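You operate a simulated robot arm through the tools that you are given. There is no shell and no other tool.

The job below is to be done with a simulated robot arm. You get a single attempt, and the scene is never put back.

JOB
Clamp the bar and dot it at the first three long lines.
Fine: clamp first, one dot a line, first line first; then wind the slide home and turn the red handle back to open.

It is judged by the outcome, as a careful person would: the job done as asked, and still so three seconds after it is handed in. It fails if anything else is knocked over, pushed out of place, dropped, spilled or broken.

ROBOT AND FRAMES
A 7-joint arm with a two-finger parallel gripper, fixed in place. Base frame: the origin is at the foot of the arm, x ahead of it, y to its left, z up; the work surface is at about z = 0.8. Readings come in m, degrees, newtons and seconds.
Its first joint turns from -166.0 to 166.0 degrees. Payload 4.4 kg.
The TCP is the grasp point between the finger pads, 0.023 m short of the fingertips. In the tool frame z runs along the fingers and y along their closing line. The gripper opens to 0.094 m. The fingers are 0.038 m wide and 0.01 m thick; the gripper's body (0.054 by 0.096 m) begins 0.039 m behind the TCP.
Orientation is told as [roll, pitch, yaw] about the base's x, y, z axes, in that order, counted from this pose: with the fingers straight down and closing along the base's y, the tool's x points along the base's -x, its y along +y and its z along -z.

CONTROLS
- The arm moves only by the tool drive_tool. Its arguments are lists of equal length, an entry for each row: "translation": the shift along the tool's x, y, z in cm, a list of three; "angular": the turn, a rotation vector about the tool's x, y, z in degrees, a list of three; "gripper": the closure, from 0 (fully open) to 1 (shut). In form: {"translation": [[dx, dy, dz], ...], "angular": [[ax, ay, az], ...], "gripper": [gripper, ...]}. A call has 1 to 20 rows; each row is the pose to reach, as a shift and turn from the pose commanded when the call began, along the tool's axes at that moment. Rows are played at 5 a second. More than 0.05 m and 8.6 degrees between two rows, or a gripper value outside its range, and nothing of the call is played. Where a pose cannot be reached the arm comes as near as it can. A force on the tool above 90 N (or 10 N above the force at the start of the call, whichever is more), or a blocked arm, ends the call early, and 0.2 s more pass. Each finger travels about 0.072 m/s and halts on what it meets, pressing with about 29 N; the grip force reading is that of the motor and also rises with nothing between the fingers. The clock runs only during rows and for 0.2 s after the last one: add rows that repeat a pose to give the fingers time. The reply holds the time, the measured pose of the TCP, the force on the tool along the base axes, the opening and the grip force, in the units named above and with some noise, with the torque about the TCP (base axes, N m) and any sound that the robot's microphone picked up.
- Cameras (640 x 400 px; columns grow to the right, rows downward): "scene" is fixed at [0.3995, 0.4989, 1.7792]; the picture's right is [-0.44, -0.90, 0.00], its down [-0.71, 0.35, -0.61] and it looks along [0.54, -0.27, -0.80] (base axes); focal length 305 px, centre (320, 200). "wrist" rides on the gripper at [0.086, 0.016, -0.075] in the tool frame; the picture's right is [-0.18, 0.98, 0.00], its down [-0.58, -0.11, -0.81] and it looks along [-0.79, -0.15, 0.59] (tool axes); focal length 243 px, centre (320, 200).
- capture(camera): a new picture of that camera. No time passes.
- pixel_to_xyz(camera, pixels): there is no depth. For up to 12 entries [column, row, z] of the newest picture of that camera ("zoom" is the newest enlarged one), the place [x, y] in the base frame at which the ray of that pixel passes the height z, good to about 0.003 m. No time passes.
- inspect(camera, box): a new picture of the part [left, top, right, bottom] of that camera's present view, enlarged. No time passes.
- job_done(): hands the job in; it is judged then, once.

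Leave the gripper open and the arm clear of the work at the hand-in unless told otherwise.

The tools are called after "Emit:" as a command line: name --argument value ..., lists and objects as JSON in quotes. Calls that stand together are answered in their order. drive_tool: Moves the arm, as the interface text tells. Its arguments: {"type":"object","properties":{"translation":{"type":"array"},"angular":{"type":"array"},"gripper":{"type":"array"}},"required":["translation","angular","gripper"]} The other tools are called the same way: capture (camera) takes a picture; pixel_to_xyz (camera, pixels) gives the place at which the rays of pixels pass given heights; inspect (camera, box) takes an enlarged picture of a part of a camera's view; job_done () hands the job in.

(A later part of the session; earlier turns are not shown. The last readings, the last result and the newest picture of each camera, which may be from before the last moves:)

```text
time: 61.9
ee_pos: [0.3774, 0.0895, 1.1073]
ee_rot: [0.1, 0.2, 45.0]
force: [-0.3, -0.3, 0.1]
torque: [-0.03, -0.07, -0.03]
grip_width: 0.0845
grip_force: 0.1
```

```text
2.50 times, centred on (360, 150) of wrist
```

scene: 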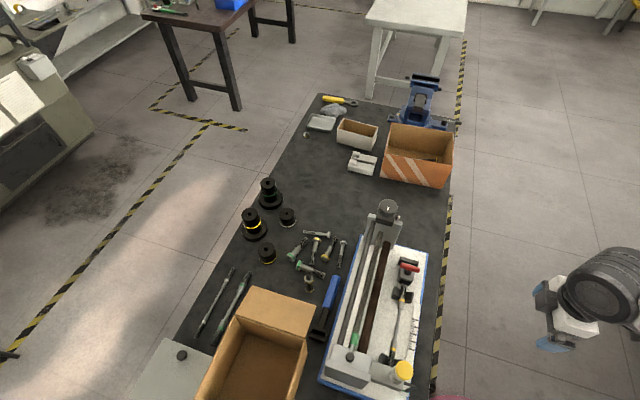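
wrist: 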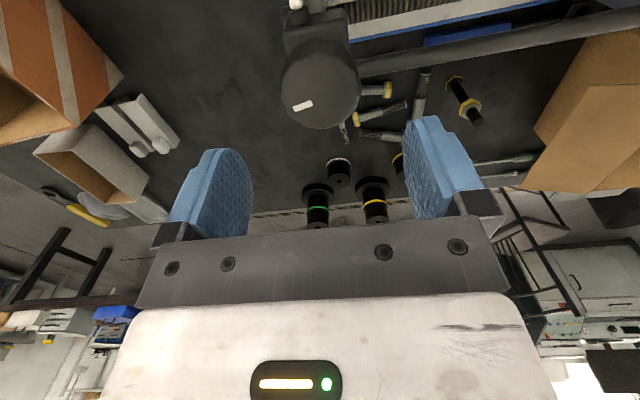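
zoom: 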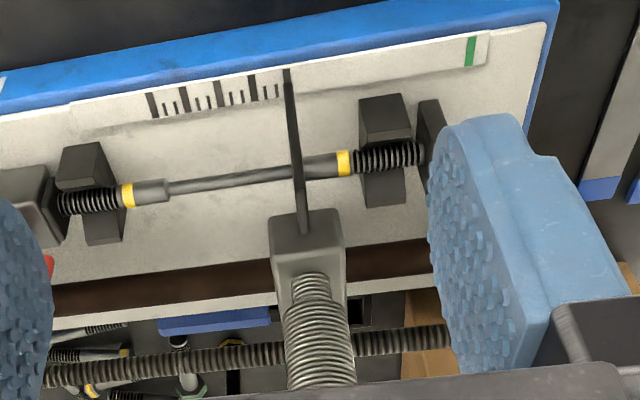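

The pointer is centred on the first long line (line centre ≈355, pointer ≈356 at the tip in the 16× zoom). Next is the plunger: I rise 15 cm to see its yellow cap and locate it precisely.

Emit:
drive_tool --translation '[[0, 0, -4], [0, 0, -8], [0, 0, -12], [0, 0, -15], [0, 0, -15]]' --angular '[[0, 0, 0], [0, 0, 0], [0, 0, 0], [0, 0, 0], [0, 0, 0]]' --gripper '[0.1, 0.1, 0.1, 0.1, 0.1]'

Emit:
capture --camera "wrist"

Emit:
inspect --camera "wrist" --box '[310, 110, 400, 210]'

Emit:
inspect --camera "scene" --box '[380, 300, 430, 370]'

```text
time: 63.1
ee_pos: [0.3789, 0.0887, 1.2557]
ee_rot: [0.2, 0.1, 45.0]
force: [-0.4, -0.6, -0.1]
torque: [-0.01, 0.01, 0.0]
grip_width: 0.0845
grip_force: 0.0
```

```text
taken
```

wrist: 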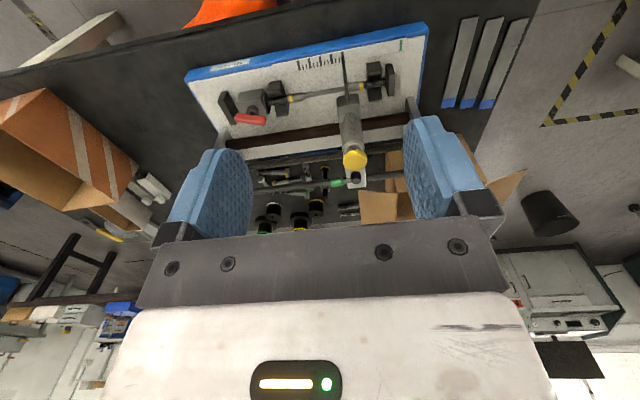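

```text
4.00 times, centred on (355, 160) of wrist
```

zoom: 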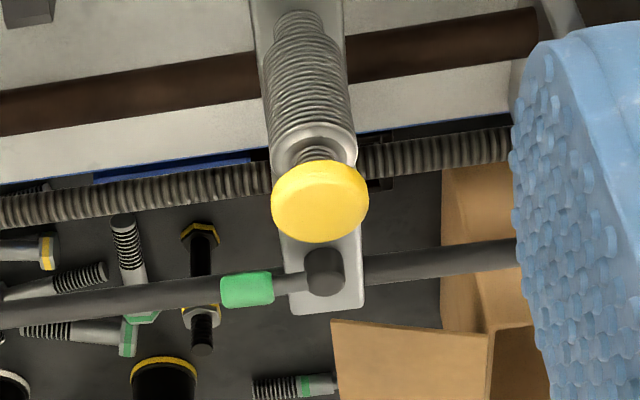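

```text
5.71 times, centred on (405, 335) of scene
```

zoom: 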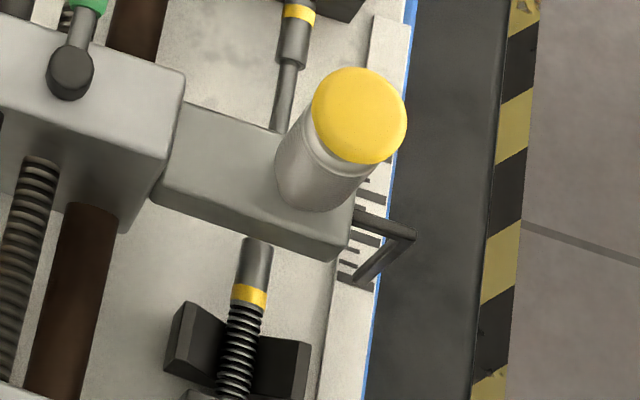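

I triangulate the yellow cap's top face.

Emit:
pixel_to_xyz --camera "wrist" --pixels '[[355, 161.8, 1.02], [355, 161.8, 1.04], [355, 161.8, 1.06], [355, 161.8, 1.08], [343, 161.8, 1.06], [367, 161.8, 1.06]]'

Emit:
pixel_to_xyz --camera "scene" --pixels '[[412, 319.8, 1.02], [412, 319.8, 1.04], [412, 319.8, 1.06], [412, 319.8, 1.08]]'

```text
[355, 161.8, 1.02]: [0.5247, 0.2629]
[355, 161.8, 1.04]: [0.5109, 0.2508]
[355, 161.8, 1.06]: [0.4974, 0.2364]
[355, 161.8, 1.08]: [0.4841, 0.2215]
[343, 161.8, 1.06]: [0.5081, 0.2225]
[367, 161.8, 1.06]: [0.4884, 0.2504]
```

```text
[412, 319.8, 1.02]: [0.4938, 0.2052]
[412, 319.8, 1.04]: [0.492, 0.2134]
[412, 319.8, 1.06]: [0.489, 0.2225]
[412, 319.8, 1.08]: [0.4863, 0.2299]
```

The cap's top is at about (0.487, 0.227, 1.074), in line with the pointer. I move above it with fingers closed, fingertips ~5 cm above it.

Emit:
drive_tool --translation '[[-3.5, 0.4, 0], [-7, 0.8, 2], [-10.5, 1.3, 4], [-14, 1.7, 6], [-17.4, 2.1, 8], [-17.4, 2.1, 10.5], [-17.4, 2.1, 10.5]]' --angular '[[0, 0, 0], [0, 0, 0], [0, 0, 0], [0, 0, 0], [0, 0, 0], [0, 0, 0], [0, 0, 0]]' --gripper '[0.4, 0.7, 1, 1, 1, 1, 1]'

Emit:
capture --camera "wrist"

Emit:
inspect --camera "scene" --box '[380, 280, 440, 360]'

```text
time: 64.7
ee_pos: [0.4872, 0.2278, 1.1519]
ee_rot: [0.1, 0.2, 45.0]
force: [0.1, -0.2, -0.3]
torque: [0.02, -0.02, 0.02]
grip_width: 0.0001
grip_force: 29.1
```

```text
taken
```

wrist: 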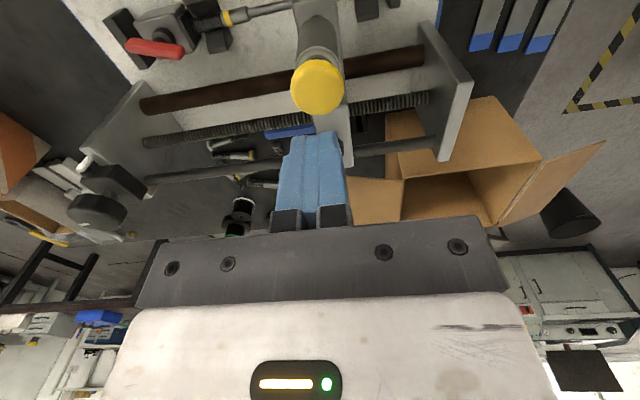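

```text
5.00 times, centred on (410, 320) of scene
```

zoom: 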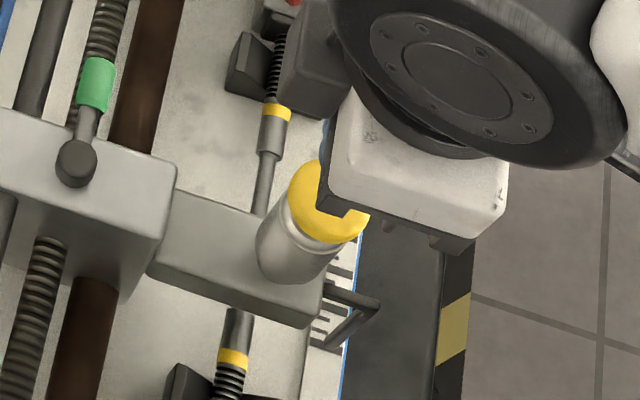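

I check the cap centre against the tool from this closer view (cap at (317,88)).

Emit:
pixel_to_xyz --camera "wrist" --pixels '[[317, 90, 1.074], [317, 90, 1.064], [317, 90, 1.084], [291, 90, 1.074], [343, 90, 1.074]]'

Emit:
inspect --camera "wrist" --box '[260, 30, 380, 130]'

```text
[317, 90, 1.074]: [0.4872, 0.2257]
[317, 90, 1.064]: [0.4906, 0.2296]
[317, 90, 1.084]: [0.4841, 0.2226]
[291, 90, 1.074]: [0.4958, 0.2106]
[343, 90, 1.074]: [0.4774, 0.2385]
```

```text
4.00 times, centred on (320, 80) of wrist
```

zoom: 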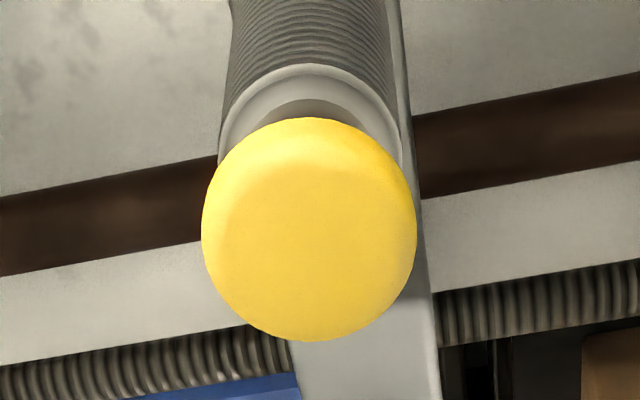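

Aligned. I lower to just above the cap, then press in small steps watching the force.

Emit:
drive_tool --translation '[[0, 0, 2.5], [0, 0, 4.5], [0, 0, 5], [0, 0, 5.2], [0, 0, 5.4], [0, 0, 5.6], [0, 0, 5.6]]' --angular '[[0, 0, 0], [0, 0, 0], [0, 0, 0], [0, 0, 0], [0, 0, 0], [0, 0, 0], [0, 0, 0]]' --gripper '[1, 1, 1, 1, 1, 1, 1]'

Emit:
inspect --camera "wrist" --box '[240, 60, 400, 220]'

```text
time: 66.3
ee_pos: [0.4859, 0.2272, 1.0959]
ee_rot: [0.1, 0.3, 45.0]
force: [1.2, 0.3, 2.4]
torque: [0.01, -0.04, 0.0]
grip_width: 0.0002
grip_force: 28.6
```

```text
2.50 times, centred on (320, 140) of wrist
```

zoom: 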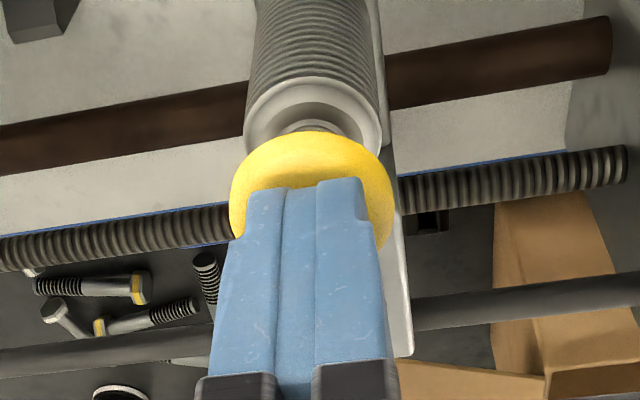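

Just touching (2.4 N). I press down 6 mm in 1.5 mm steps.

Emit:
drive_tool --translation '[[0, 0, 0.15], [0, 0, 0.3], [0, 0, 0.45], [0, 0, 0.6]]' --angular '[[0, 0, 0], [0, 0, 0], [0, 0, 0], [0, 0, 0]]' --gripper '[1, 1, 1, 1]'

```text
time: 67.3
ee_pos: [0.4863, 0.2273, 1.0896]
ee_rot: [0.0, 0.2, 44.9]
force: [1.3, 1.6, 3.4]
torque: [0.02, -0.03, 0.02]
grip_width: 0.0002
grip_force: 29.3
```

Only 3.4 N. I continue 6 mm deeper.

Emit:
drive_tool --translation '[[0, 0, 0.15], [0, 0, 0.3], [0, 0, 0.45], [0, 0, 0.6]]' --angular '[[0, 0, 0], [0, 0, 0], [0, 0, 0], [0, 0, 0]]' --gripper '[1, 1, 1, 1]'

Emit:
inspect --camera "wrist" --box '[240, 60, 400, 220]'

Emit:
inspect --camera "scene" --box '[380, 290, 440, 360]'

```text
time: 68.3
ee_pos: [0.4855, 0.2272, 1.0832]
ee_rot: [0.1, 0.1, 45.0]
force: [2.9, -0.7, 3.8]
torque: [-0.02, -0.09, 0.02]
grip_width: 0.0001
grip_force: 28.8
```

```text
2.50 times, centred on (320, 140) of wrist
```

zoom: 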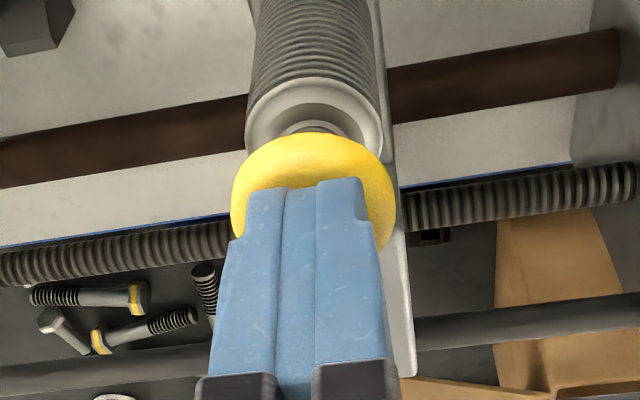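

```text
5.71 times, centred on (410, 325) of scene
```

zoom: 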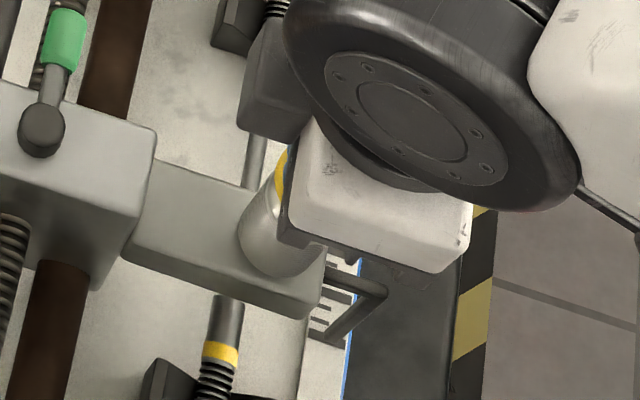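

Pressed ~13 mm, force still only 3.8 N, cap following. I continue in 2 mm steps.

Emit:
drive_tool --translation '[[0, 0, 0.2], [0, 0, 0.4], [0, 0, 0.6]]' --angular '[[0, 0, 0], [0, 0, 0], [0, 0, 0]]' --gripper '[1, 1, 1]'

Emit:
inspect --camera "wrist" --box '[240, 0, 400, 160]'

```text
time: 69.1
ee_pos: [0.4864, 0.2275, 1.0767]
ee_rot: [0.1, 0.2, 45.0]
force: [-2.7, 0.5, 6.5]
torque: [0.01, 0.02, 0.01]
grip_width: 0.0
grip_force: 29.5
```

```text
2.50 times, centred on (320, 80) of wrist
```

zoom: 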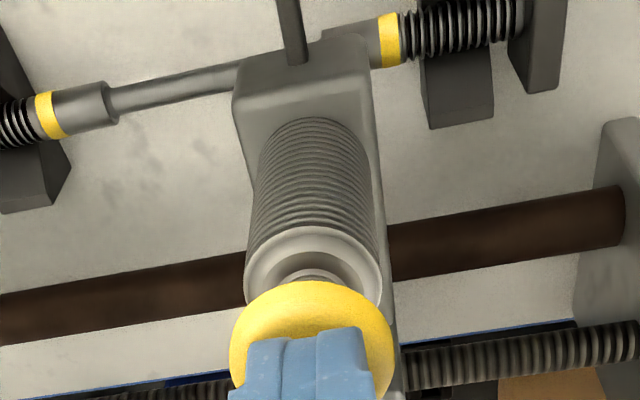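

Force 6.5 N at ~19 mm of travel. I continue another 6 mm.

Emit:
drive_tool --translation '[[0, 0, 0.2], [0, 0, 0.4], [0, 0, 0.6]]' --angular '[[0, 0, 0], [0, 0, 0], [0, 0, 0]]' --gripper '[1, 1, 1]'

Emit:
inspect --camera "wrist" --box '[240, 0, 400, 160]'

```text
time: 69.9
ee_pos: [0.4859, 0.2274, 1.0715]
ee_rot: [0.0, 0.2, 45.0]
force: [1.3, 2.2, 8.6]
torque: [0.04, -0.03, 0.01]
grip_width: 0.0001
grip_force: 28.6
```

```text
2.50 times, centred on (320, 80) of wrist
```

zoom: 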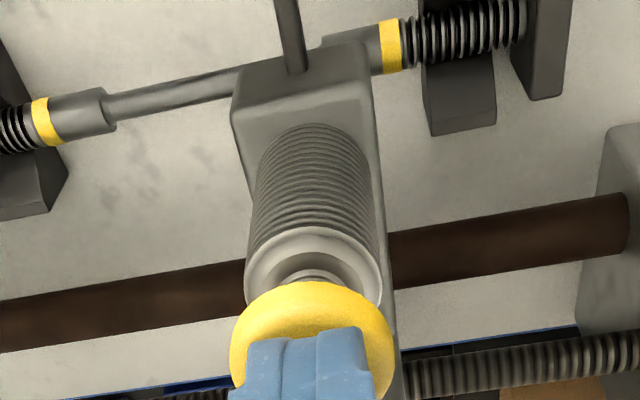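

The plunger body is sinking into the arm with a light spring (8.6 N). I keep going in 2 mm steps.

Emit:
drive_tool --translation '[[0, 0, 0.2], [0, 0, 0.4], [0, 0, 0.6]]' --angular '[[0, 0, 0], [0, 0, 0], [0, 0, 0]]' --gripper '[1, 1, 1]'

```text
time: 70.7
ee_pos: [0.4853, 0.2255, 1.0642]
ee_rot: [0.1, 0.3, 44.9]
force: [2.2, 1.1, 8.2]
torque: [0.02, -0.07, 0.03]
grip_width: 0.0
grip_force: 29.1
```

Still 8 N at ~32 mm. Another 6 mm.

Emit:
drive_tool --translation '[[0, 0, 0.2], [0, 0, 0.4], [0, 0, 0.6]]' --angular '[[0, 0, 0], [0, 0, 0], [0, 0, 0]]' --gripper '[1, 1, 1]'

Emit:
inspect --camera "wrist" --box '[240, 0, 400, 160]'

Emit:
inspect --camera "scene" --box '[380, 290, 440, 360]'

```text
time: 71.5
ee_pos: [0.4853, 0.2266, 1.0604]
ee_rot: [-0.1, 0.1, 45.0]
force: [-6.3, -9.2, 27.8]
torque: [-0.24, 0.1, 0.01]
grip_width: 0.0
grip_force: 28.6
```

```text
2.50 times, centred on (320, 80) of wrist
```

zoom: 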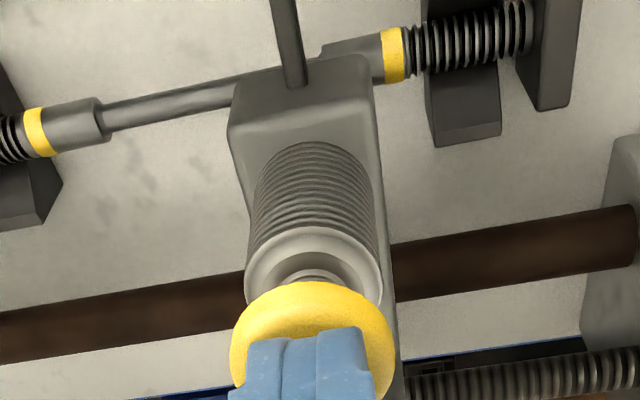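

```text
5.71 times, centred on (410, 325) of scene
```

zoom: 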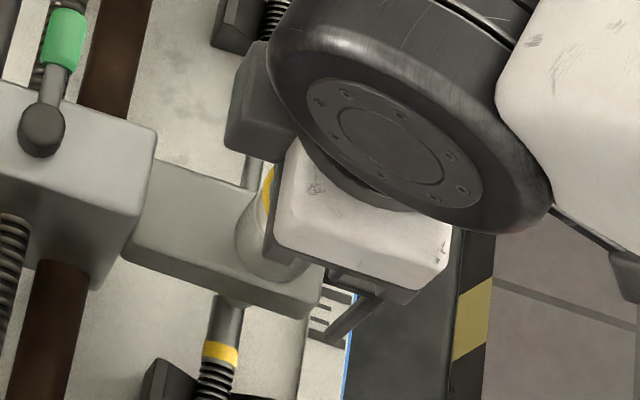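

The force jumped to 28 N: the tip has met the bar or a stronger second stage. No sound yet. I press 1 mm more in 0.5 mm steps.

Emit:
drive_tool --translation '[[0, 0, 0.05], [0, 0, 0.1], [0, 0, 0.1]]' --angular '[[0, 0, 0], [0, 0, 0], [0, 0, 0]]' --gripper '[1, 1, 1]'

```text
time: 72.3
ee_pos: [0.4866, 0.2273, 1.0589]
ee_rot: [0.0, -0.1, 45.0]
force: [-7.1, -21.7, 62.5]
torque: [-0.56, 0.1, -0.01]
grip_width: 0.0
grip_force: 29.0
```

Now 62 N and stiff: it's hard on the bar. I lift off smoothly and look at the bar for the dot.

Emit:
drive_tool --translation '[[0, 0, -1], [0, 0, -2], [0, 0, -3], [0, 0, -4], [0, 0, -6], [0, 0, -9], [0, 0, -9]]' --angular '[[0, 0, 0], [0, 0, 0], [0, 0, 0], [0, 0, 0], [0, 0, 0], [0, 0, 0], [0, 0, 0]]' --gripper '[1, 1, 1, 1, 1, 1, 1]'

Emit:
inspect --camera "wrist" --box '[240, 0, 400, 160]'

Emit:
inspect --camera "scene" --box '[380, 290, 440, 360]'

```text
time: 73.9
ee_pos: [0.4867, 0.2286, 1.1483]
ee_rot: [0.1, 0.2, 44.9]
force: [-0.2, -0.1, 1.1]
torque: [-0.01, 0.0, 0.01]
grip_width: 0.0001
grip_force: 28.6
```

```text
2.50 times, centred on (320, 80) of wrist
```

zoom: 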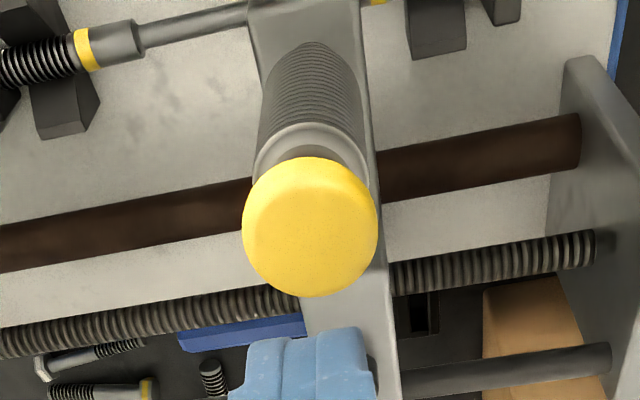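

```text
5.71 times, centred on (410, 325) of scene
```

zoom: 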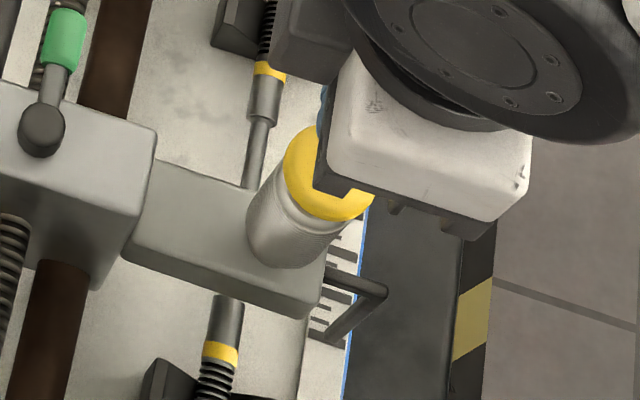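

The plunger sprang back fully. I move back and down with a 20° tilt to look under the carriage arm at the bar.

Emit:
drive_tool --translation '[[4.7, -0.35, 0], [9.4, -0.7, 0], [14.1, -1.05, 0], [18.8, -1.4, 0], [23.5, -1.75, 0], [23.5, -1.75, 4.2], [23.5, -1.75, 8.4], [23.5, -1.75, 12.6], [23.5, -1.75, 16.8], [23.5, -1.75, 16.8]]' --angular '[[0, 0, 0], [0, 0, 0], [0, 0, 0], [0, 0, 0], [0, 0, 0], [0, -5, 0], [0, -10, 0], [0, -15, 0], [0, -20, 0], [0, -20, 0]]' --gripper '[0.8, 0.5, 0.2, 0, 0, 0, 0, 0, 0, 0]'

Emit:
capture --camera "wrist"

Emit:
inspect --camera "wrist" --box '[260, 110, 400, 220]'

```text
time: 76.1
ee_pos: [0.3323, 0.0493, 0.9813]
ee_rot: [0.2, -19.9, 44.9]
force: [0.1, -0.1, 0.5]
torque: [-0.03, -0.03, -0.01]
grip_width: 0.094
grip_force: 0.1
```

```text
taken
```

wrist: 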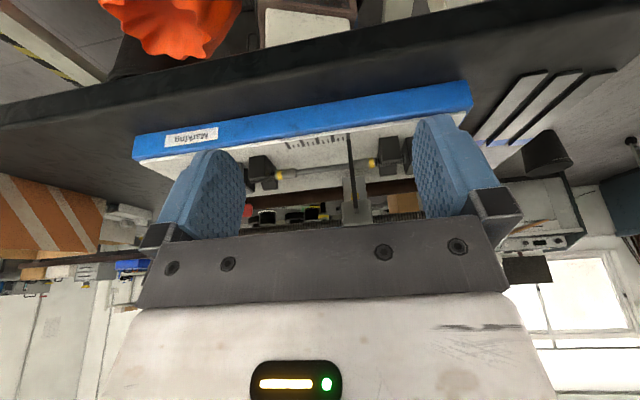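

```text
3.64 times, centred on (330, 165) of wrist
```

zoom: 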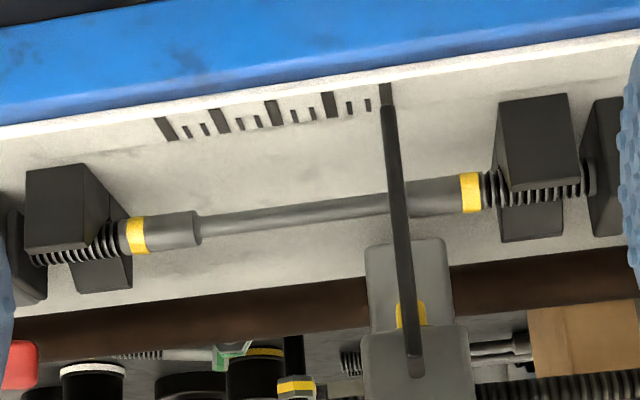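

I can see the yellow marker tip under the arm at (410,315) of the zoom, and the bar. The pointer rod hides the spot itself, so I zoom and shift a few cm sideways.

Emit:
drive_tool --translation '[[0, -3, 0], [0, -6, 0], [0, -6, 0]]' --angular '[[0, 0, 0], [0, 0, 0], [0, 0, 0]]' --gripper '[0, 0, 0]'

Emit:
capture --camera "wrist"

Emit:
inspect --camera "wrist" --box '[330, 130, 430, 220]'

```text
time: 76.9
ee_pos: [0.3746, 0.006, 0.9812]
ee_rot: [0.2, -19.9, 45.0]
force: [-0.8, 0.8, 0.1]
torque: [0.0, 0.0, -0.04]
grip_width: 0.0941
grip_force: 0.1
```

```text
taken
```

wrist: 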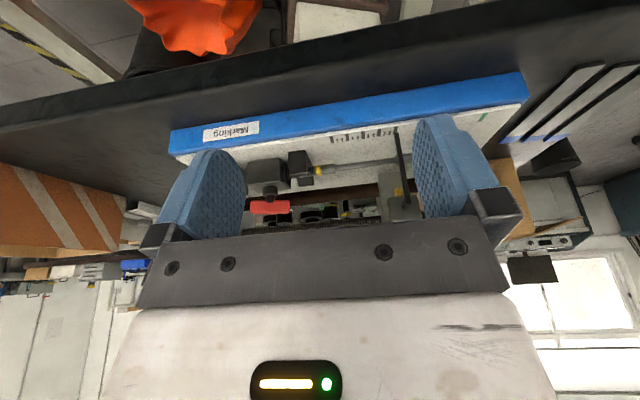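

```text
4.44 times, centred on (380, 175) of wrist
```

zoom: 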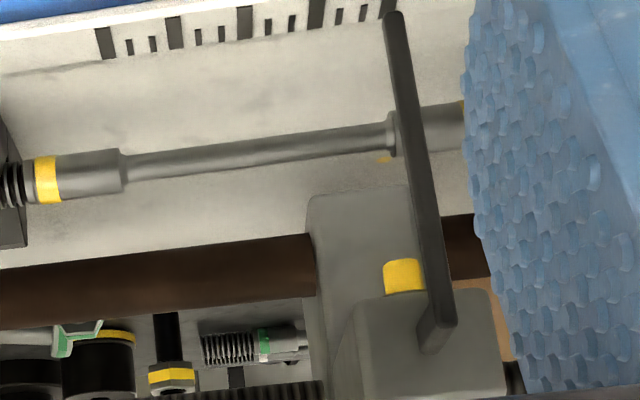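

There's a small yellow spot at (384,159) of the zoom, on the bar's top. I enlarge.

Emit:
inspect --camera "wrist" --box '[380, 155, 410, 180]'

Emit:
inspect --camera "wrist" --box '[385, 160, 402, 173]'

```text
16.00 times, centred on (395, 168) of wrist
```

zoom: 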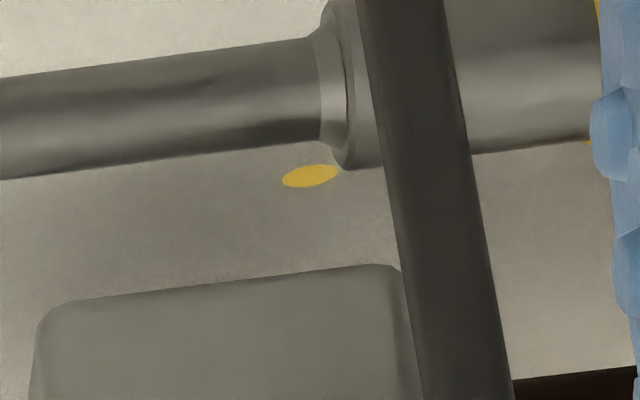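

```text
16.00 times, centred on (394, 166) of wrist
```

zoom: 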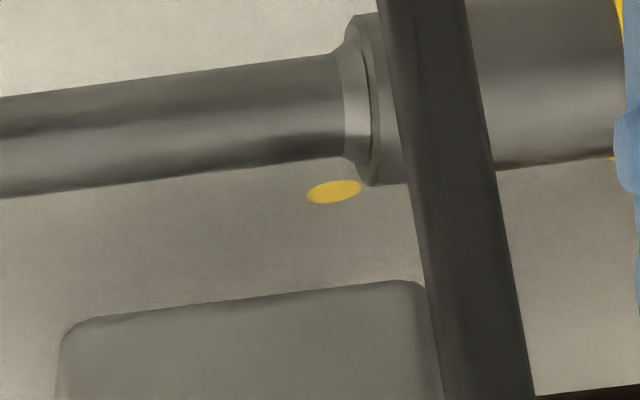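

The yellow spot is a flat little ellipse at (394.4,166.5) in the wrist view. I check where this ray passes the bar line at various heights.

Emit:
pixel_to_xyz --camera "wrist" --pixels '[[394.4, 166.5, 0.84], [394.4, 166.5, 0.85], [394.4, 166.5, 0.86], [394.4, 166.5, 0.87], [394.4, 166.5, 0.88], [394.4, 166.5, 0.89], [394.4, 166.5, 0.9]]'

Emit:
inspect --camera "scene" --box '[380, 290, 440, 370]'

```text
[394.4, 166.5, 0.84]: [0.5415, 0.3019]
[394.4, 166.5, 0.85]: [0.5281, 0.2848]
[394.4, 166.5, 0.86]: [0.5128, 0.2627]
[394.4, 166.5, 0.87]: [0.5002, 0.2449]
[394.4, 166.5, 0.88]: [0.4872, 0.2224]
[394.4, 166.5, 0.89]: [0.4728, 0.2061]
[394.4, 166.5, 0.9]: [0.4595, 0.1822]
```

```text
5.00 times, centred on (410, 330) of scene
```

zoom: 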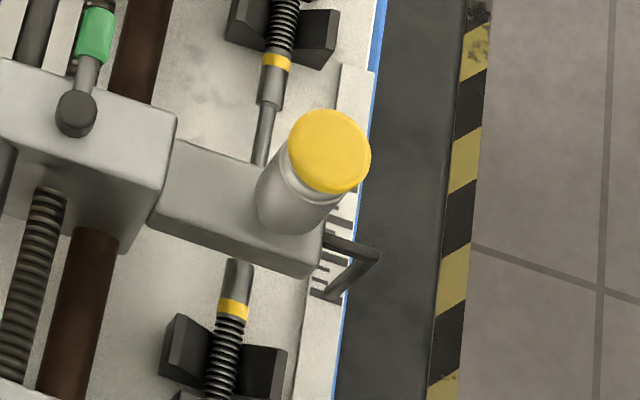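

The ray meets the bar's axis line at z≈0.879, (0.489, 0.226): that's a dot on top of the bar at line 1, exactly one. Now for line 2: I rise, untilt and return over the knob.

Emit:
drive_tool --translation '[[-1.37, 0, -3.76], [-2.74, 0, -7.52], [-4.1, 0, -11.28], [-5.47, 0, -15.04], [-6.84, 0, -18.8], [-6.84, 0, -18.8]]' --angular '[[0, 4, 0], [0, 8, 0], [0, 12, 0], [0, 16, 0], [0, 20, 0], [0, 20, 0]]' --gripper '[0, 0, 0.1, 0.1, 0.1, 0.1]'

```text
time: 78.3
ee_pos: [0.3745, 0.0076, 1.1813]
ee_rot: [0.0, 0.2, 45.0]
force: [-0.1, -0.9, 0.2]
torque: [0.02, 0.01, 0.05]
grip_width: 0.0844
grip_force: 0.2
```

Upright again. Now over to the knob.

Emit:
drive_tool --translation '[[-3.45, -2.22, 0], [-6.9, -4.43, 0], [-10.35, -6.65, 0], [-13.8, -8.87, 0], [-17.25, -11.1, 0], [-20.7, -13.3, 0], [-24.15, -15.5, 0], [-27.6, -17.7, 1], [-31.05, -19.95, 2], [-34.5, -22.17, 3.4], [-34.5, -22.17, 3.4]]' --angular '[[0, 0, 0], [0, 0, 0], [0, 0, 0], [0, 0, 0], [0, 0, 0], [0, 0, 0], [0, 0, 0], [0, 0, 0], [0, 0, 0], [0, 0, 0], [0, 0, 0]]' --gripper '[0.1, 0.1, 0.1, 0.1, 0.1, 0.1, 0.1, 0.1, 0.1, 0.1, 0.1]'

Emit:
capture --camera "wrist"

```text
time: 80.7
ee_pos: [0.776, 0.092, 1.1456]
ee_rot: [0.1, 0.3, 44.9]
force: [0.1, -0.5, 0.8]
torque: [0.0, 0.02, 0.02]
grip_width: 0.0845
grip_force: 0.1
```

```text
taken
```

wrist: 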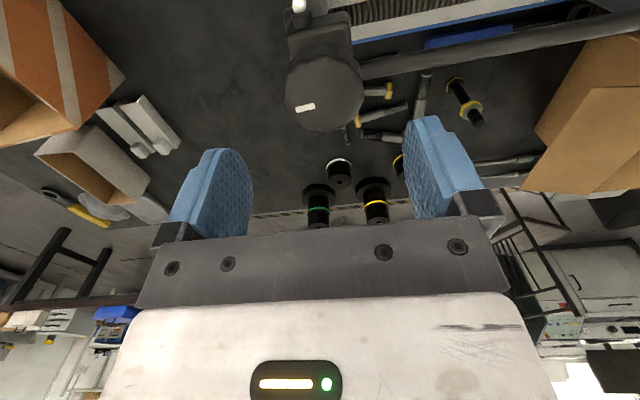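

I descend to the knob with a 2 mm correction, close, and check.

Emit:
drive_tool --translation '[[-0.1, 0.2, 4], [-0.1, 0.2, 7.5], [-0.1, 0.2, 7.5], [-0.1, 0.2, 7.5], [-0.1, 0.2, 7.5], [-0.1, 0.2, 7.5]]' --angular '[[0, 0, 0], [0, 0, 0], [0, 0, 0], [0, 0, 0], [0, 0, 0], [0, 0, 0]]' --gripper '[0.1, 0.1, 0.3, 0.6, 1, 1]'

Emit:
drive_tool --translation '[[0, 0, 0], [0, 0, 0], [0, 0, 0], [0, 0, 0], [0, 0, 0], [0, 0, 0], [0, 0, 0], [0, 0, 0], [0, 0, 0]]' --angular '[[0, 0, 6], [0, 0, 12], [0, 0, 18], [0, 0, 24], [0, 0, 30], [0, 0, 34], [0, 0, 36.3], [0, 0, 36.3], [0, 0, 36.3]]' --gripper '[1, 1, 1, 1, 1, 1, 1, 1, 1]'

Emit:
inspect --camera "scene" --box '[390, 310, 430, 360]'

```text
time: 82.1
ee_pos: [0.7751, 0.0942, 1.0701]
ee_rot: [0.0, 0.2, 45.0]
force: [1.9, 3.2, -5.0]
torque: [0.31, -0.43, 0.0]
grip_width: 0.0534
grip_force: 44.8
```

```text
time: 84.1
ee_pos: [0.7742, 0.0953, 1.0707]
ee_rot: [0.0, 0.2, 8.6]
force: [-10.6, -10.9, -12.9]
torque: [-0.05, 0.24, 0.01]
grip_width: 0.0529
grip_force: 45.6
```

```text
8.00 times, centred on (410, 335) of scene
```

zoom: 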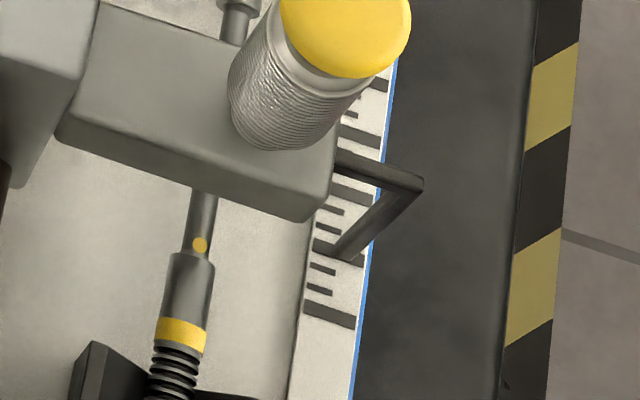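

The first dot shows on the bar at (200,244) of the zoom, and the pointer is about on line 2. I release, rise, and go to the perpendicular view for line 2.

Emit:
drive_tool --translation '[[0, 0, 0], [0, 0, 0], [0, 0, -4], [0, 0, -7.5], [3.82, 0.4, -7.5], [7.65, 0.79, -7.5], [11.47, 1.19, -7.5], [15.3, 1.59, -7.5], [19.12, 1.98, -7.5], [22.94, 2.38, -7.5], [26.77, 2.78, -6.5], [30.6, 3.18, -5.5], [34.42, 3.57, -4.5], [38.24, 3.97, -3.4], [38.24, 3.97, -3.4]]' --angular '[[0, 0, 0], [0, 0, 0], [0, 0, 0], [0, 0, 0], [0, 0, -3.6], [0, 0, -7.2], [0, 0, -10.8], [0, 0, -14.5], [0, 0, -18.1], [0, 0, -21.7], [0, 0, -25.4], [0, 0, -29], [0, 0, -32.6], [0, 0, -36.3], [0, 0, -36.3]]' --gripper '[0.2, 0.1, 0.1, 0.1, 0.1, 0.1, 0.1, 0.1, 0.1, 0.1, 0.1, 0.1, 0.1, 0.1, 0.1]'

Emit:
capture --camera "wrist"

Emit:
inspect --camera "wrist" --box '[325, 90, 365, 115]'

```text
time: 87.3
ee_pos: [0.392, 0.0777, 1.1045]
ee_rot: [0.2, 0.2, 45.0]
force: [0.1, -0.4, 0.1]
torque: [0.04, -0.04, 0.01]
grip_width: 0.0847
grip_force: 0.1
```

```text
taken
```

wrist: 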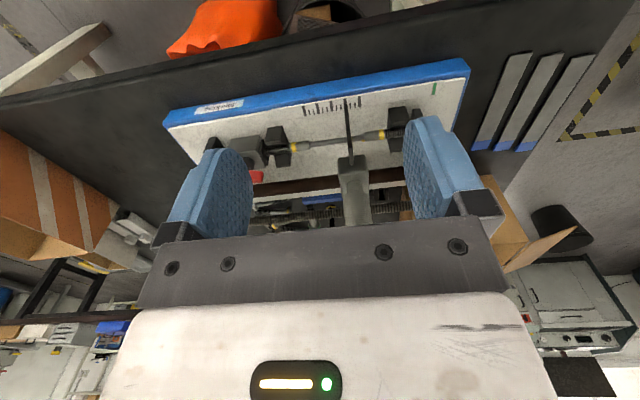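

```text
16.00 times, centred on (345, 102) of wrist
```

zoom: 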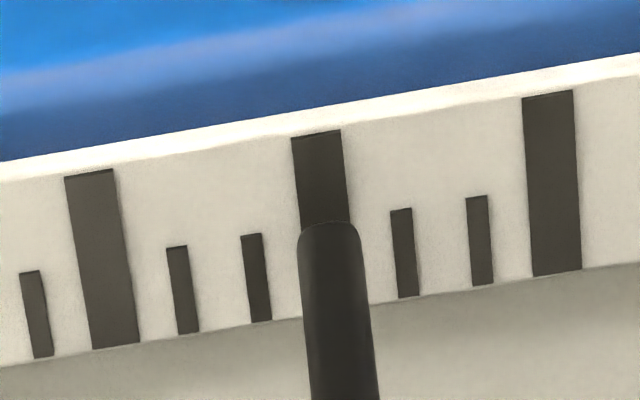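

The pointer is on line 2 within ~0.3 mm (line centre ≈326, pointer ≈329 in the zoom). I move above the cap at its new place (0.502, 0.212) with closed fingers.

Emit:
drive_tool --translation '[[0, 0, -4.6], [-4.3, 0.45, -4.6], [-8.6, 0.9, -4.6], [-12.9, 1.3, -4.6], [-17.25, 1.74, -4.6], [-17.25, 1.74, -4.6]]' --angular '[[0, 0, 0], [0, 0, 0], [0, 0, 0], [0, 0, 0], [0, 0, 0], [0, 0, 0]]' --gripper '[0.4, 0.7, 1, 1, 1, 1]'

Emit:
inspect --camera "wrist" --box '[240, 0, 400, 160]'

```text
time: 88.7
ee_pos: [0.501, 0.2119, 1.1501]
ee_rot: [0.1, 0.3, 45.0]
force: [-0.1, -0.2, -0.4]
torque: [0.04, -0.05, -0.01]
grip_width: 0.0
grip_force: 29.5
```

```text
2.50 times, centred on (320, 80) of wrist
```

zoom: 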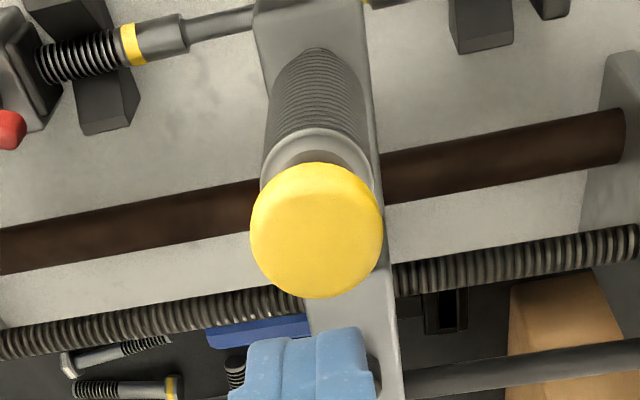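

Cap is well under the tool. I lower and press in one smooth stroke to just before the bar-contact depth.

Emit:
drive_tool --translation '[[0, 0, 3], [0, 0, 5], [0, 0, 5.6], [0, 0, 6.2], [0, 0, 6.8], [0, 0, 7.4], [0, 0, 8], [0, 0, 8.4], [0, 0, 8.7], [0, 0, 8.9], [0, 0, 8.9]]' --angular '[[0, 0, 0], [0, 0, 0], [0, 0, 0], [0, 0, 0], [0, 0, 0], [0, 0, 0], [0, 0, 0], [0, 0, 0], [0, 0, 0], [0, 0, 0], [0, 0, 0]]' --gripper '[1, 1, 1, 1, 1, 1, 1, 1, 1, 1, 1]'

Emit:
drive_tool --translation '[[0, 0, 0.1], [0, 0, 0.2], [0, 0, 0.2]]' --angular '[[0, 0, 0], [0, 0, 0], [0, 0, 0]]' --gripper '[1, 1, 1]'

```text
time: 91.1
ee_pos: [0.5003, 0.2109, 1.0617]
ee_rot: [0.1, 0.2, 44.9]
force: [-2.3, -2.3, 9.0]
torque: [-0.05, 0.07, 0.03]
grip_width: 0.0
grip_force: 29.1
```

```text
time: 91.9
ee_pos: [0.5003, 0.2097, 1.0601]
ee_rot: [0.1, 0.2, 45.0]
force: [-1.7, -4.0, 9.6]
torque: [-0.04, -0.02, -0.04]
grip_width: 0.0001
grip_force: 28.5
```

Still 9.6 N (the bar is thinner here). I go deeper in 1 mm steps.

Emit:
drive_tool --translation '[[0, 0, 0.1], [0, 0, 0.2], [0, 0, 0.3], [0, 0, 0.3]]' --angular '[[0, 0, 0], [0, 0, 0], [0, 0, 0], [0, 0, 0]]' --gripper '[1, 1, 1, 1]'

```text
time: 92.9
ee_pos: [0.5006, 0.2112, 1.059]
ee_rot: [-0.1, 0.1, 45.0]
force: [8.5, -5.6, 28.7]
torque: [-0.11, -0.27, -0.03]
grip_width: 0.0002
grip_force: 28.4
```

Contact: 28.7 N. I press 1 mm more as on line 1.

Emit:
drive_tool --translation '[[0, 0, 0.05], [0, 0, 0.1], [0, 0, 0.1]]' --angular '[[0, 0, 0], [0, 0, 0], [0, 0, 0]]' --gripper '[1, 1, 1]'

```text
time: 93.7
ee_pos: [0.4997, 0.2108, 1.0576]
ee_rot: [0.0, 0.1, 44.9]
force: [12.9, -8.5, 59.3]
torque: [-0.13, -0.44, 0.08]
grip_width: 0.0
grip_force: 28.7
```

59 N, firmly on the bar. I lift off and check from the low tilted view.

Emit:
drive_tool --translation '[[0, 0, -1], [0, 0, -2], [0, 0, -3], [0, 0, -4], [0, 0, -6.5], [0, 0, -9.2], [0, 0, -9.2]]' --angular '[[0, 0, 0], [0, 0, 0], [0, 0, 0], [0, 0, 0], [0, 0, 0], [0, 0, 0], [0, 0, 0]]' --gripper '[1, 1, 1, 1, 1, 1, 1]'

Emit:
inspect --camera "scene" --box '[380, 290, 440, 370]'

```text
time: 95.3
ee_pos: [0.4977, 0.2109, 1.1486]
ee_rot: [0.1, 0.2, 45.0]
force: [0.1, -0.1, 0.0]
torque: [0.04, -0.01, 0.0]
grip_width: 0.0
grip_force: 28.9
```

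```text
5.00 times, centred on (410, 330) of scene
```

zoom: 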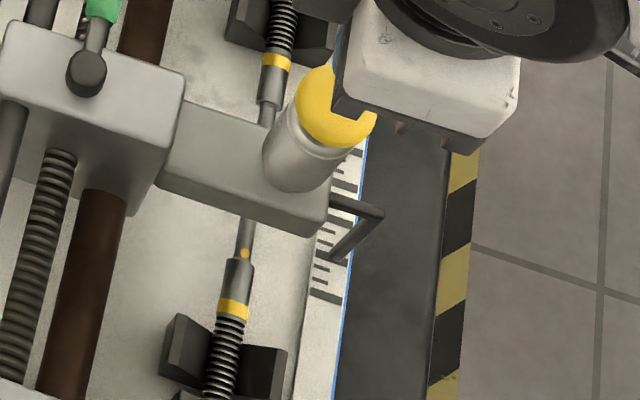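

I go to the low tilted view beside line 2 to see the second dot.

Emit:
drive_tool --translation '[[4.7, -1.5, 0], [9.4, -3, 0], [14.1, -4.6, 0], [18.8, -6.2, 0], [23.4, -7.76, 0], [23.4, -7.76, 4.2], [23.4, -7.76, 8.4], [23.4, -7.76, 12.6], [23.4, -7.76, 16.7], [23.4, -7.76, 16.7]]' --angular '[[0, 0, 0], [0, 0, 0], [0, 0, 0], [0, 0, 0], [0, 0, 0], [0, -5, 0], [0, -10, 0], [0, -15, 0], [0, -20, 0], [0, -20, 0]]' --gripper '[0.8, 0.5, 0.2, 0.1, 0.1, 0.1, 0.1, 0.1, 0.1, 0.1]'

Emit:
capture --camera "wrist"

Emit:
inspect --camera "wrist" --box '[340, 130, 420, 200]'

```text
time: 97.5
ee_pos: [0.3869, -0.0089, 0.9804]
ee_rot: [0.0, -19.9, 44.9]
force: [-0.5, 0.6, -0.3]
torque: [0.01, 0.0, -0.02]
grip_width: 0.0847
grip_force: 0.0
```

```text
taken
```

wrist: 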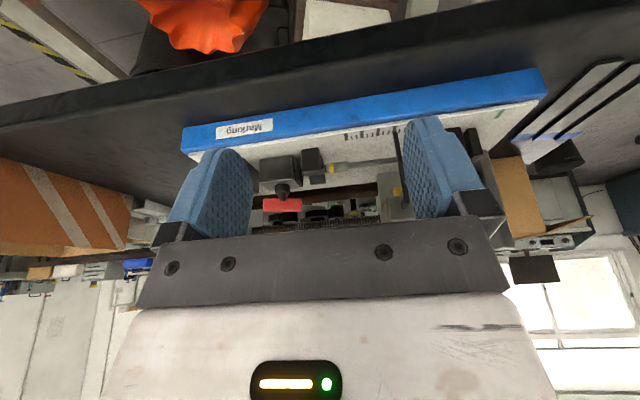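

```text
5.71 times, centred on (380, 165) of wrist
```

zoom: 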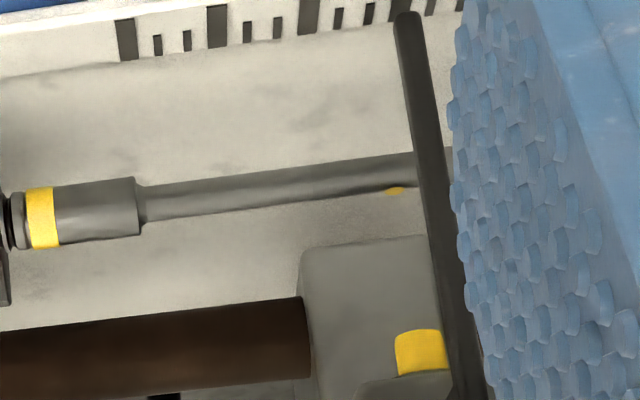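

Dot 2 is on the bar at (396,190) of the zoom. I rise, untilt, and head for the knob again.

Emit:
drive_tool --translation '[[-1.37, 0, -3.76], [-2.74, 0, -7.52], [-4.1, 0, -11.28], [-5.47, 0, -15.04], [-6.84, 0, -18.8], [-6.84, 0, -18.8]]' --angular '[[0, 4, 0], [0, 8, 0], [0, 12, 0], [0, 16, 0], [0, 20, 0], [0, 20, 0]]' --gripper '[0.1, 0.1, 0.1, 0.1, 0.1, 0.1]'

```text
time: 98.9
ee_pos: [0.3906, -0.0066, 1.1806]
ee_rot: [0.1, 0.2, 45.1]
force: [0.6, -0.1, 0.4]
torque: [-0.02, -0.01, -0.03]
grip_width: 0.0846
grip_force: 0.1
```

Now across to above the knob.

Emit:
drive_tool --translation '[[-3.46, -2, 0], [-6.9, -4, 0], [-10.4, -6, 0], [-13.8, -8, 0], [-17.3, -10, 0], [-20.7, -12, 0], [-24.2, -14, 0], [-27.7, -16, 1], [-31.1, -18, 2], [-34.57, -20.04, 3.4], [-34.57, -20.04, 3.4]]' --angular '[[0, 0, 0], [0, 0, 0], [0, 0, 0], [0, 0, 0], [0, 0, 0], [0, 0, 0], [0, 0, 0], [0, 0, 0], [0, 0, 0], [0, 0, 0], [0, 0, 0]]' --gripper '[0.1, 0.1, 0.1, 0.1, 0.1, 0.1, 0.1, 0.1, 0.1, 0.1, 0.1]'

Emit:
capture --camera "wrist"

```text
time: 101.3
ee_pos: [0.7772, 0.0936, 1.145]
ee_rot: [0.1, 0.2, 45.0]
force: [-0.3, 0.0, -0.2]
torque: [0.01, 0.0, -0.01]
grip_width: 0.0845
grip_force: 0.1
```

```text
taken
```

wrist: 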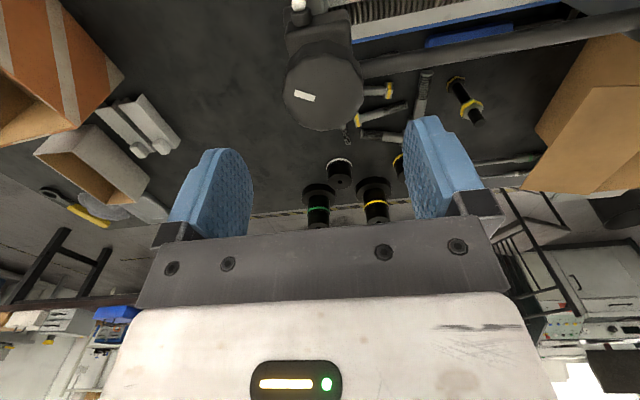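

I descend with a 2 mm correction, grip, and turn 37.0° clockwise for line 3.

Emit:
drive_tool --translation '[[0, 0.2, 4], [0, 0.2, 7.5], [0, 0.2, 7.5], [0, 0.2, 7.5], [0, 0.2, 7.5], [0, 0.2, 7.5]]' --angular '[[0, 0, 0], [0, 0, 0], [0, 0, 0], [0, 0, 0], [0, 0, 0], [0, 0, 0]]' --gripper '[0.1, 0.1, 0.3, 0.6, 1, 1]'

Emit:
drive_tool --translation '[[0, 0, 0], [0, 0, 0], [0, 0, 0], [0, 0, 0], [0, 0, 0], [0, 0, 0], [0, 0, 0], [0, 0, 0], [0, 0, 0]]' --angular '[[0, 0, 6], [0, 0, 12], [0, 0, 18], [0, 0, 24], [0, 0, 30], [0, 0, 34], [0, 0, 37], [0, 0, 37], [0, 0, 37]]' --gripper '[1, 1, 1, 1, 1, 1, 1, 1, 1]'

Emit:
inspect --camera "scene" --box '[390, 310, 430, 360]'

```text
time: 102.7
ee_pos: [0.7758, 0.0957, 1.0707]
ee_rot: [0.1, 0.2, 45.0]
force: [17.1, -9.1, -8.8]
torque: [0.1, -0.72, 0.05]
grip_width: 0.0532
grip_force: 45.1
```

```text
time: 104.7
ee_pos: [0.7748, 0.0955, 1.0717]
ee_rot: [-0.1, 0.2, 8.1]
force: [28.7, -11.0, 1.0]
torque: [-0.14, -0.58, -0.06]
grip_width: 0.0531
grip_force: 45.1
```

```text
8.00 times, centred on (410, 335) of scene
```

zoom: 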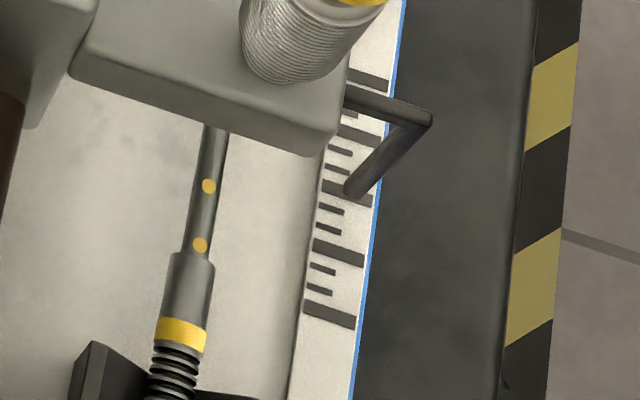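

Two dots show at (200,244) and (209,186), and the pointer is on line 3. I release, rise and check from the perpendicular view for line 3.

Emit:
drive_tool --translation '[[0, 0, 0], [0, 0, 0], [0, 0, -4], [0, 0, -7.5], [3.71, 0.19, -7.5], [7.42, 0.37, -7.5], [11.13, 0.56, -7.5], [14.84, 0.74, -7.5], [18.56, 0.93, -7.5], [22.27, 1.11, -7.5], [25.98, 1.3, -6.5], [29.69, 1.48, -5.5], [33.4, 1.67, -4.5], [37.11, 1.85, -3.4], [37.11, 1.85, -3.4]]' --angular '[[0, 0, 0], [0, 0, 0], [0, 0, 0], [0, 0, 0], [0, 0, -3.7], [0, 0, -7.4], [0, 0, -11.1], [0, 0, -14.8], [0, 0, -18.5], [0, 0, -22.2], [0, 0, -25.9], [0, 0, -29.6], [0, 0, -33.3], [0, 0, -37], [0, 0, -37]]' --gripper '[0.2, 0.1, 0.1, 0.1, 0.1, 0.1, 0.1, 0.1, 0.1, 0.1, 0.1, 0.1, 0.1, 0.1, 0.1]'

Emit:
capture --camera "wrist"

Emit:
inspect --camera "wrist" --box '[325, 90, 365, 115]'

```text
time: 107.9
ee_pos: [0.4055, 0.0628, 1.1063]
ee_rot: [0.0, 0.2, 45.0]
force: [0.3, -0.2, -0.9]
torque: [0.02, 0.02, -0.03]
grip_width: 0.0845
grip_force: 0.0
```

```text
taken
```

wrist: 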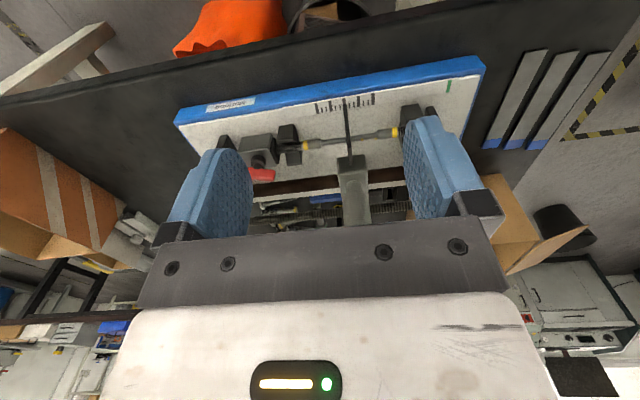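

```text
16.00 times, centred on (345, 102) of wrist
```

zoom: 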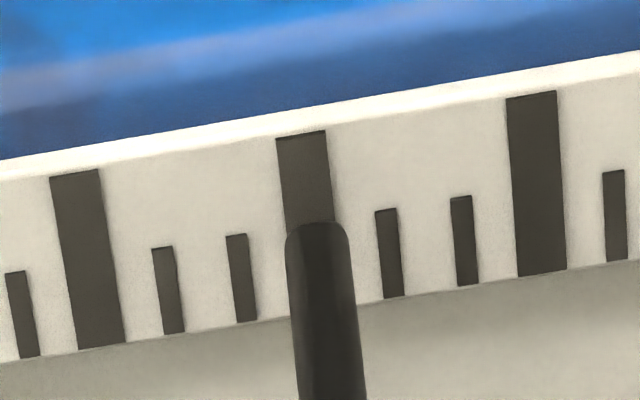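

On line 3, possibly ~0.5 mm short. I zoom further to measure.

Emit:
inspect --camera "wrist" --box '[336, 94, 354, 106]'

Emit:
inspect --camera "wrist" --box '[310, 80, 390, 180]'

```text
16.00 times, centred on (345, 100) of wrist
```

zoom: 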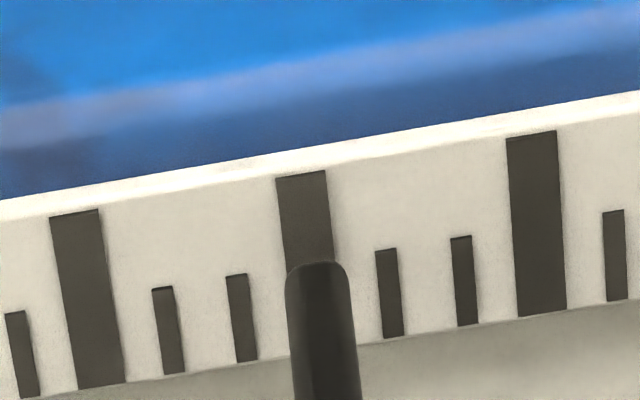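

```text
4.00 times, centred on (350, 130) of wrist
```

zoom: 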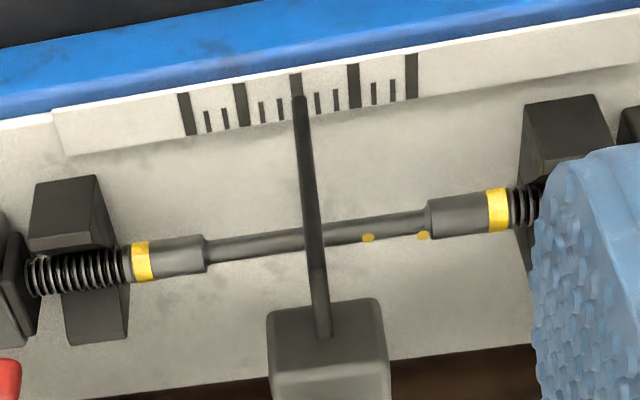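

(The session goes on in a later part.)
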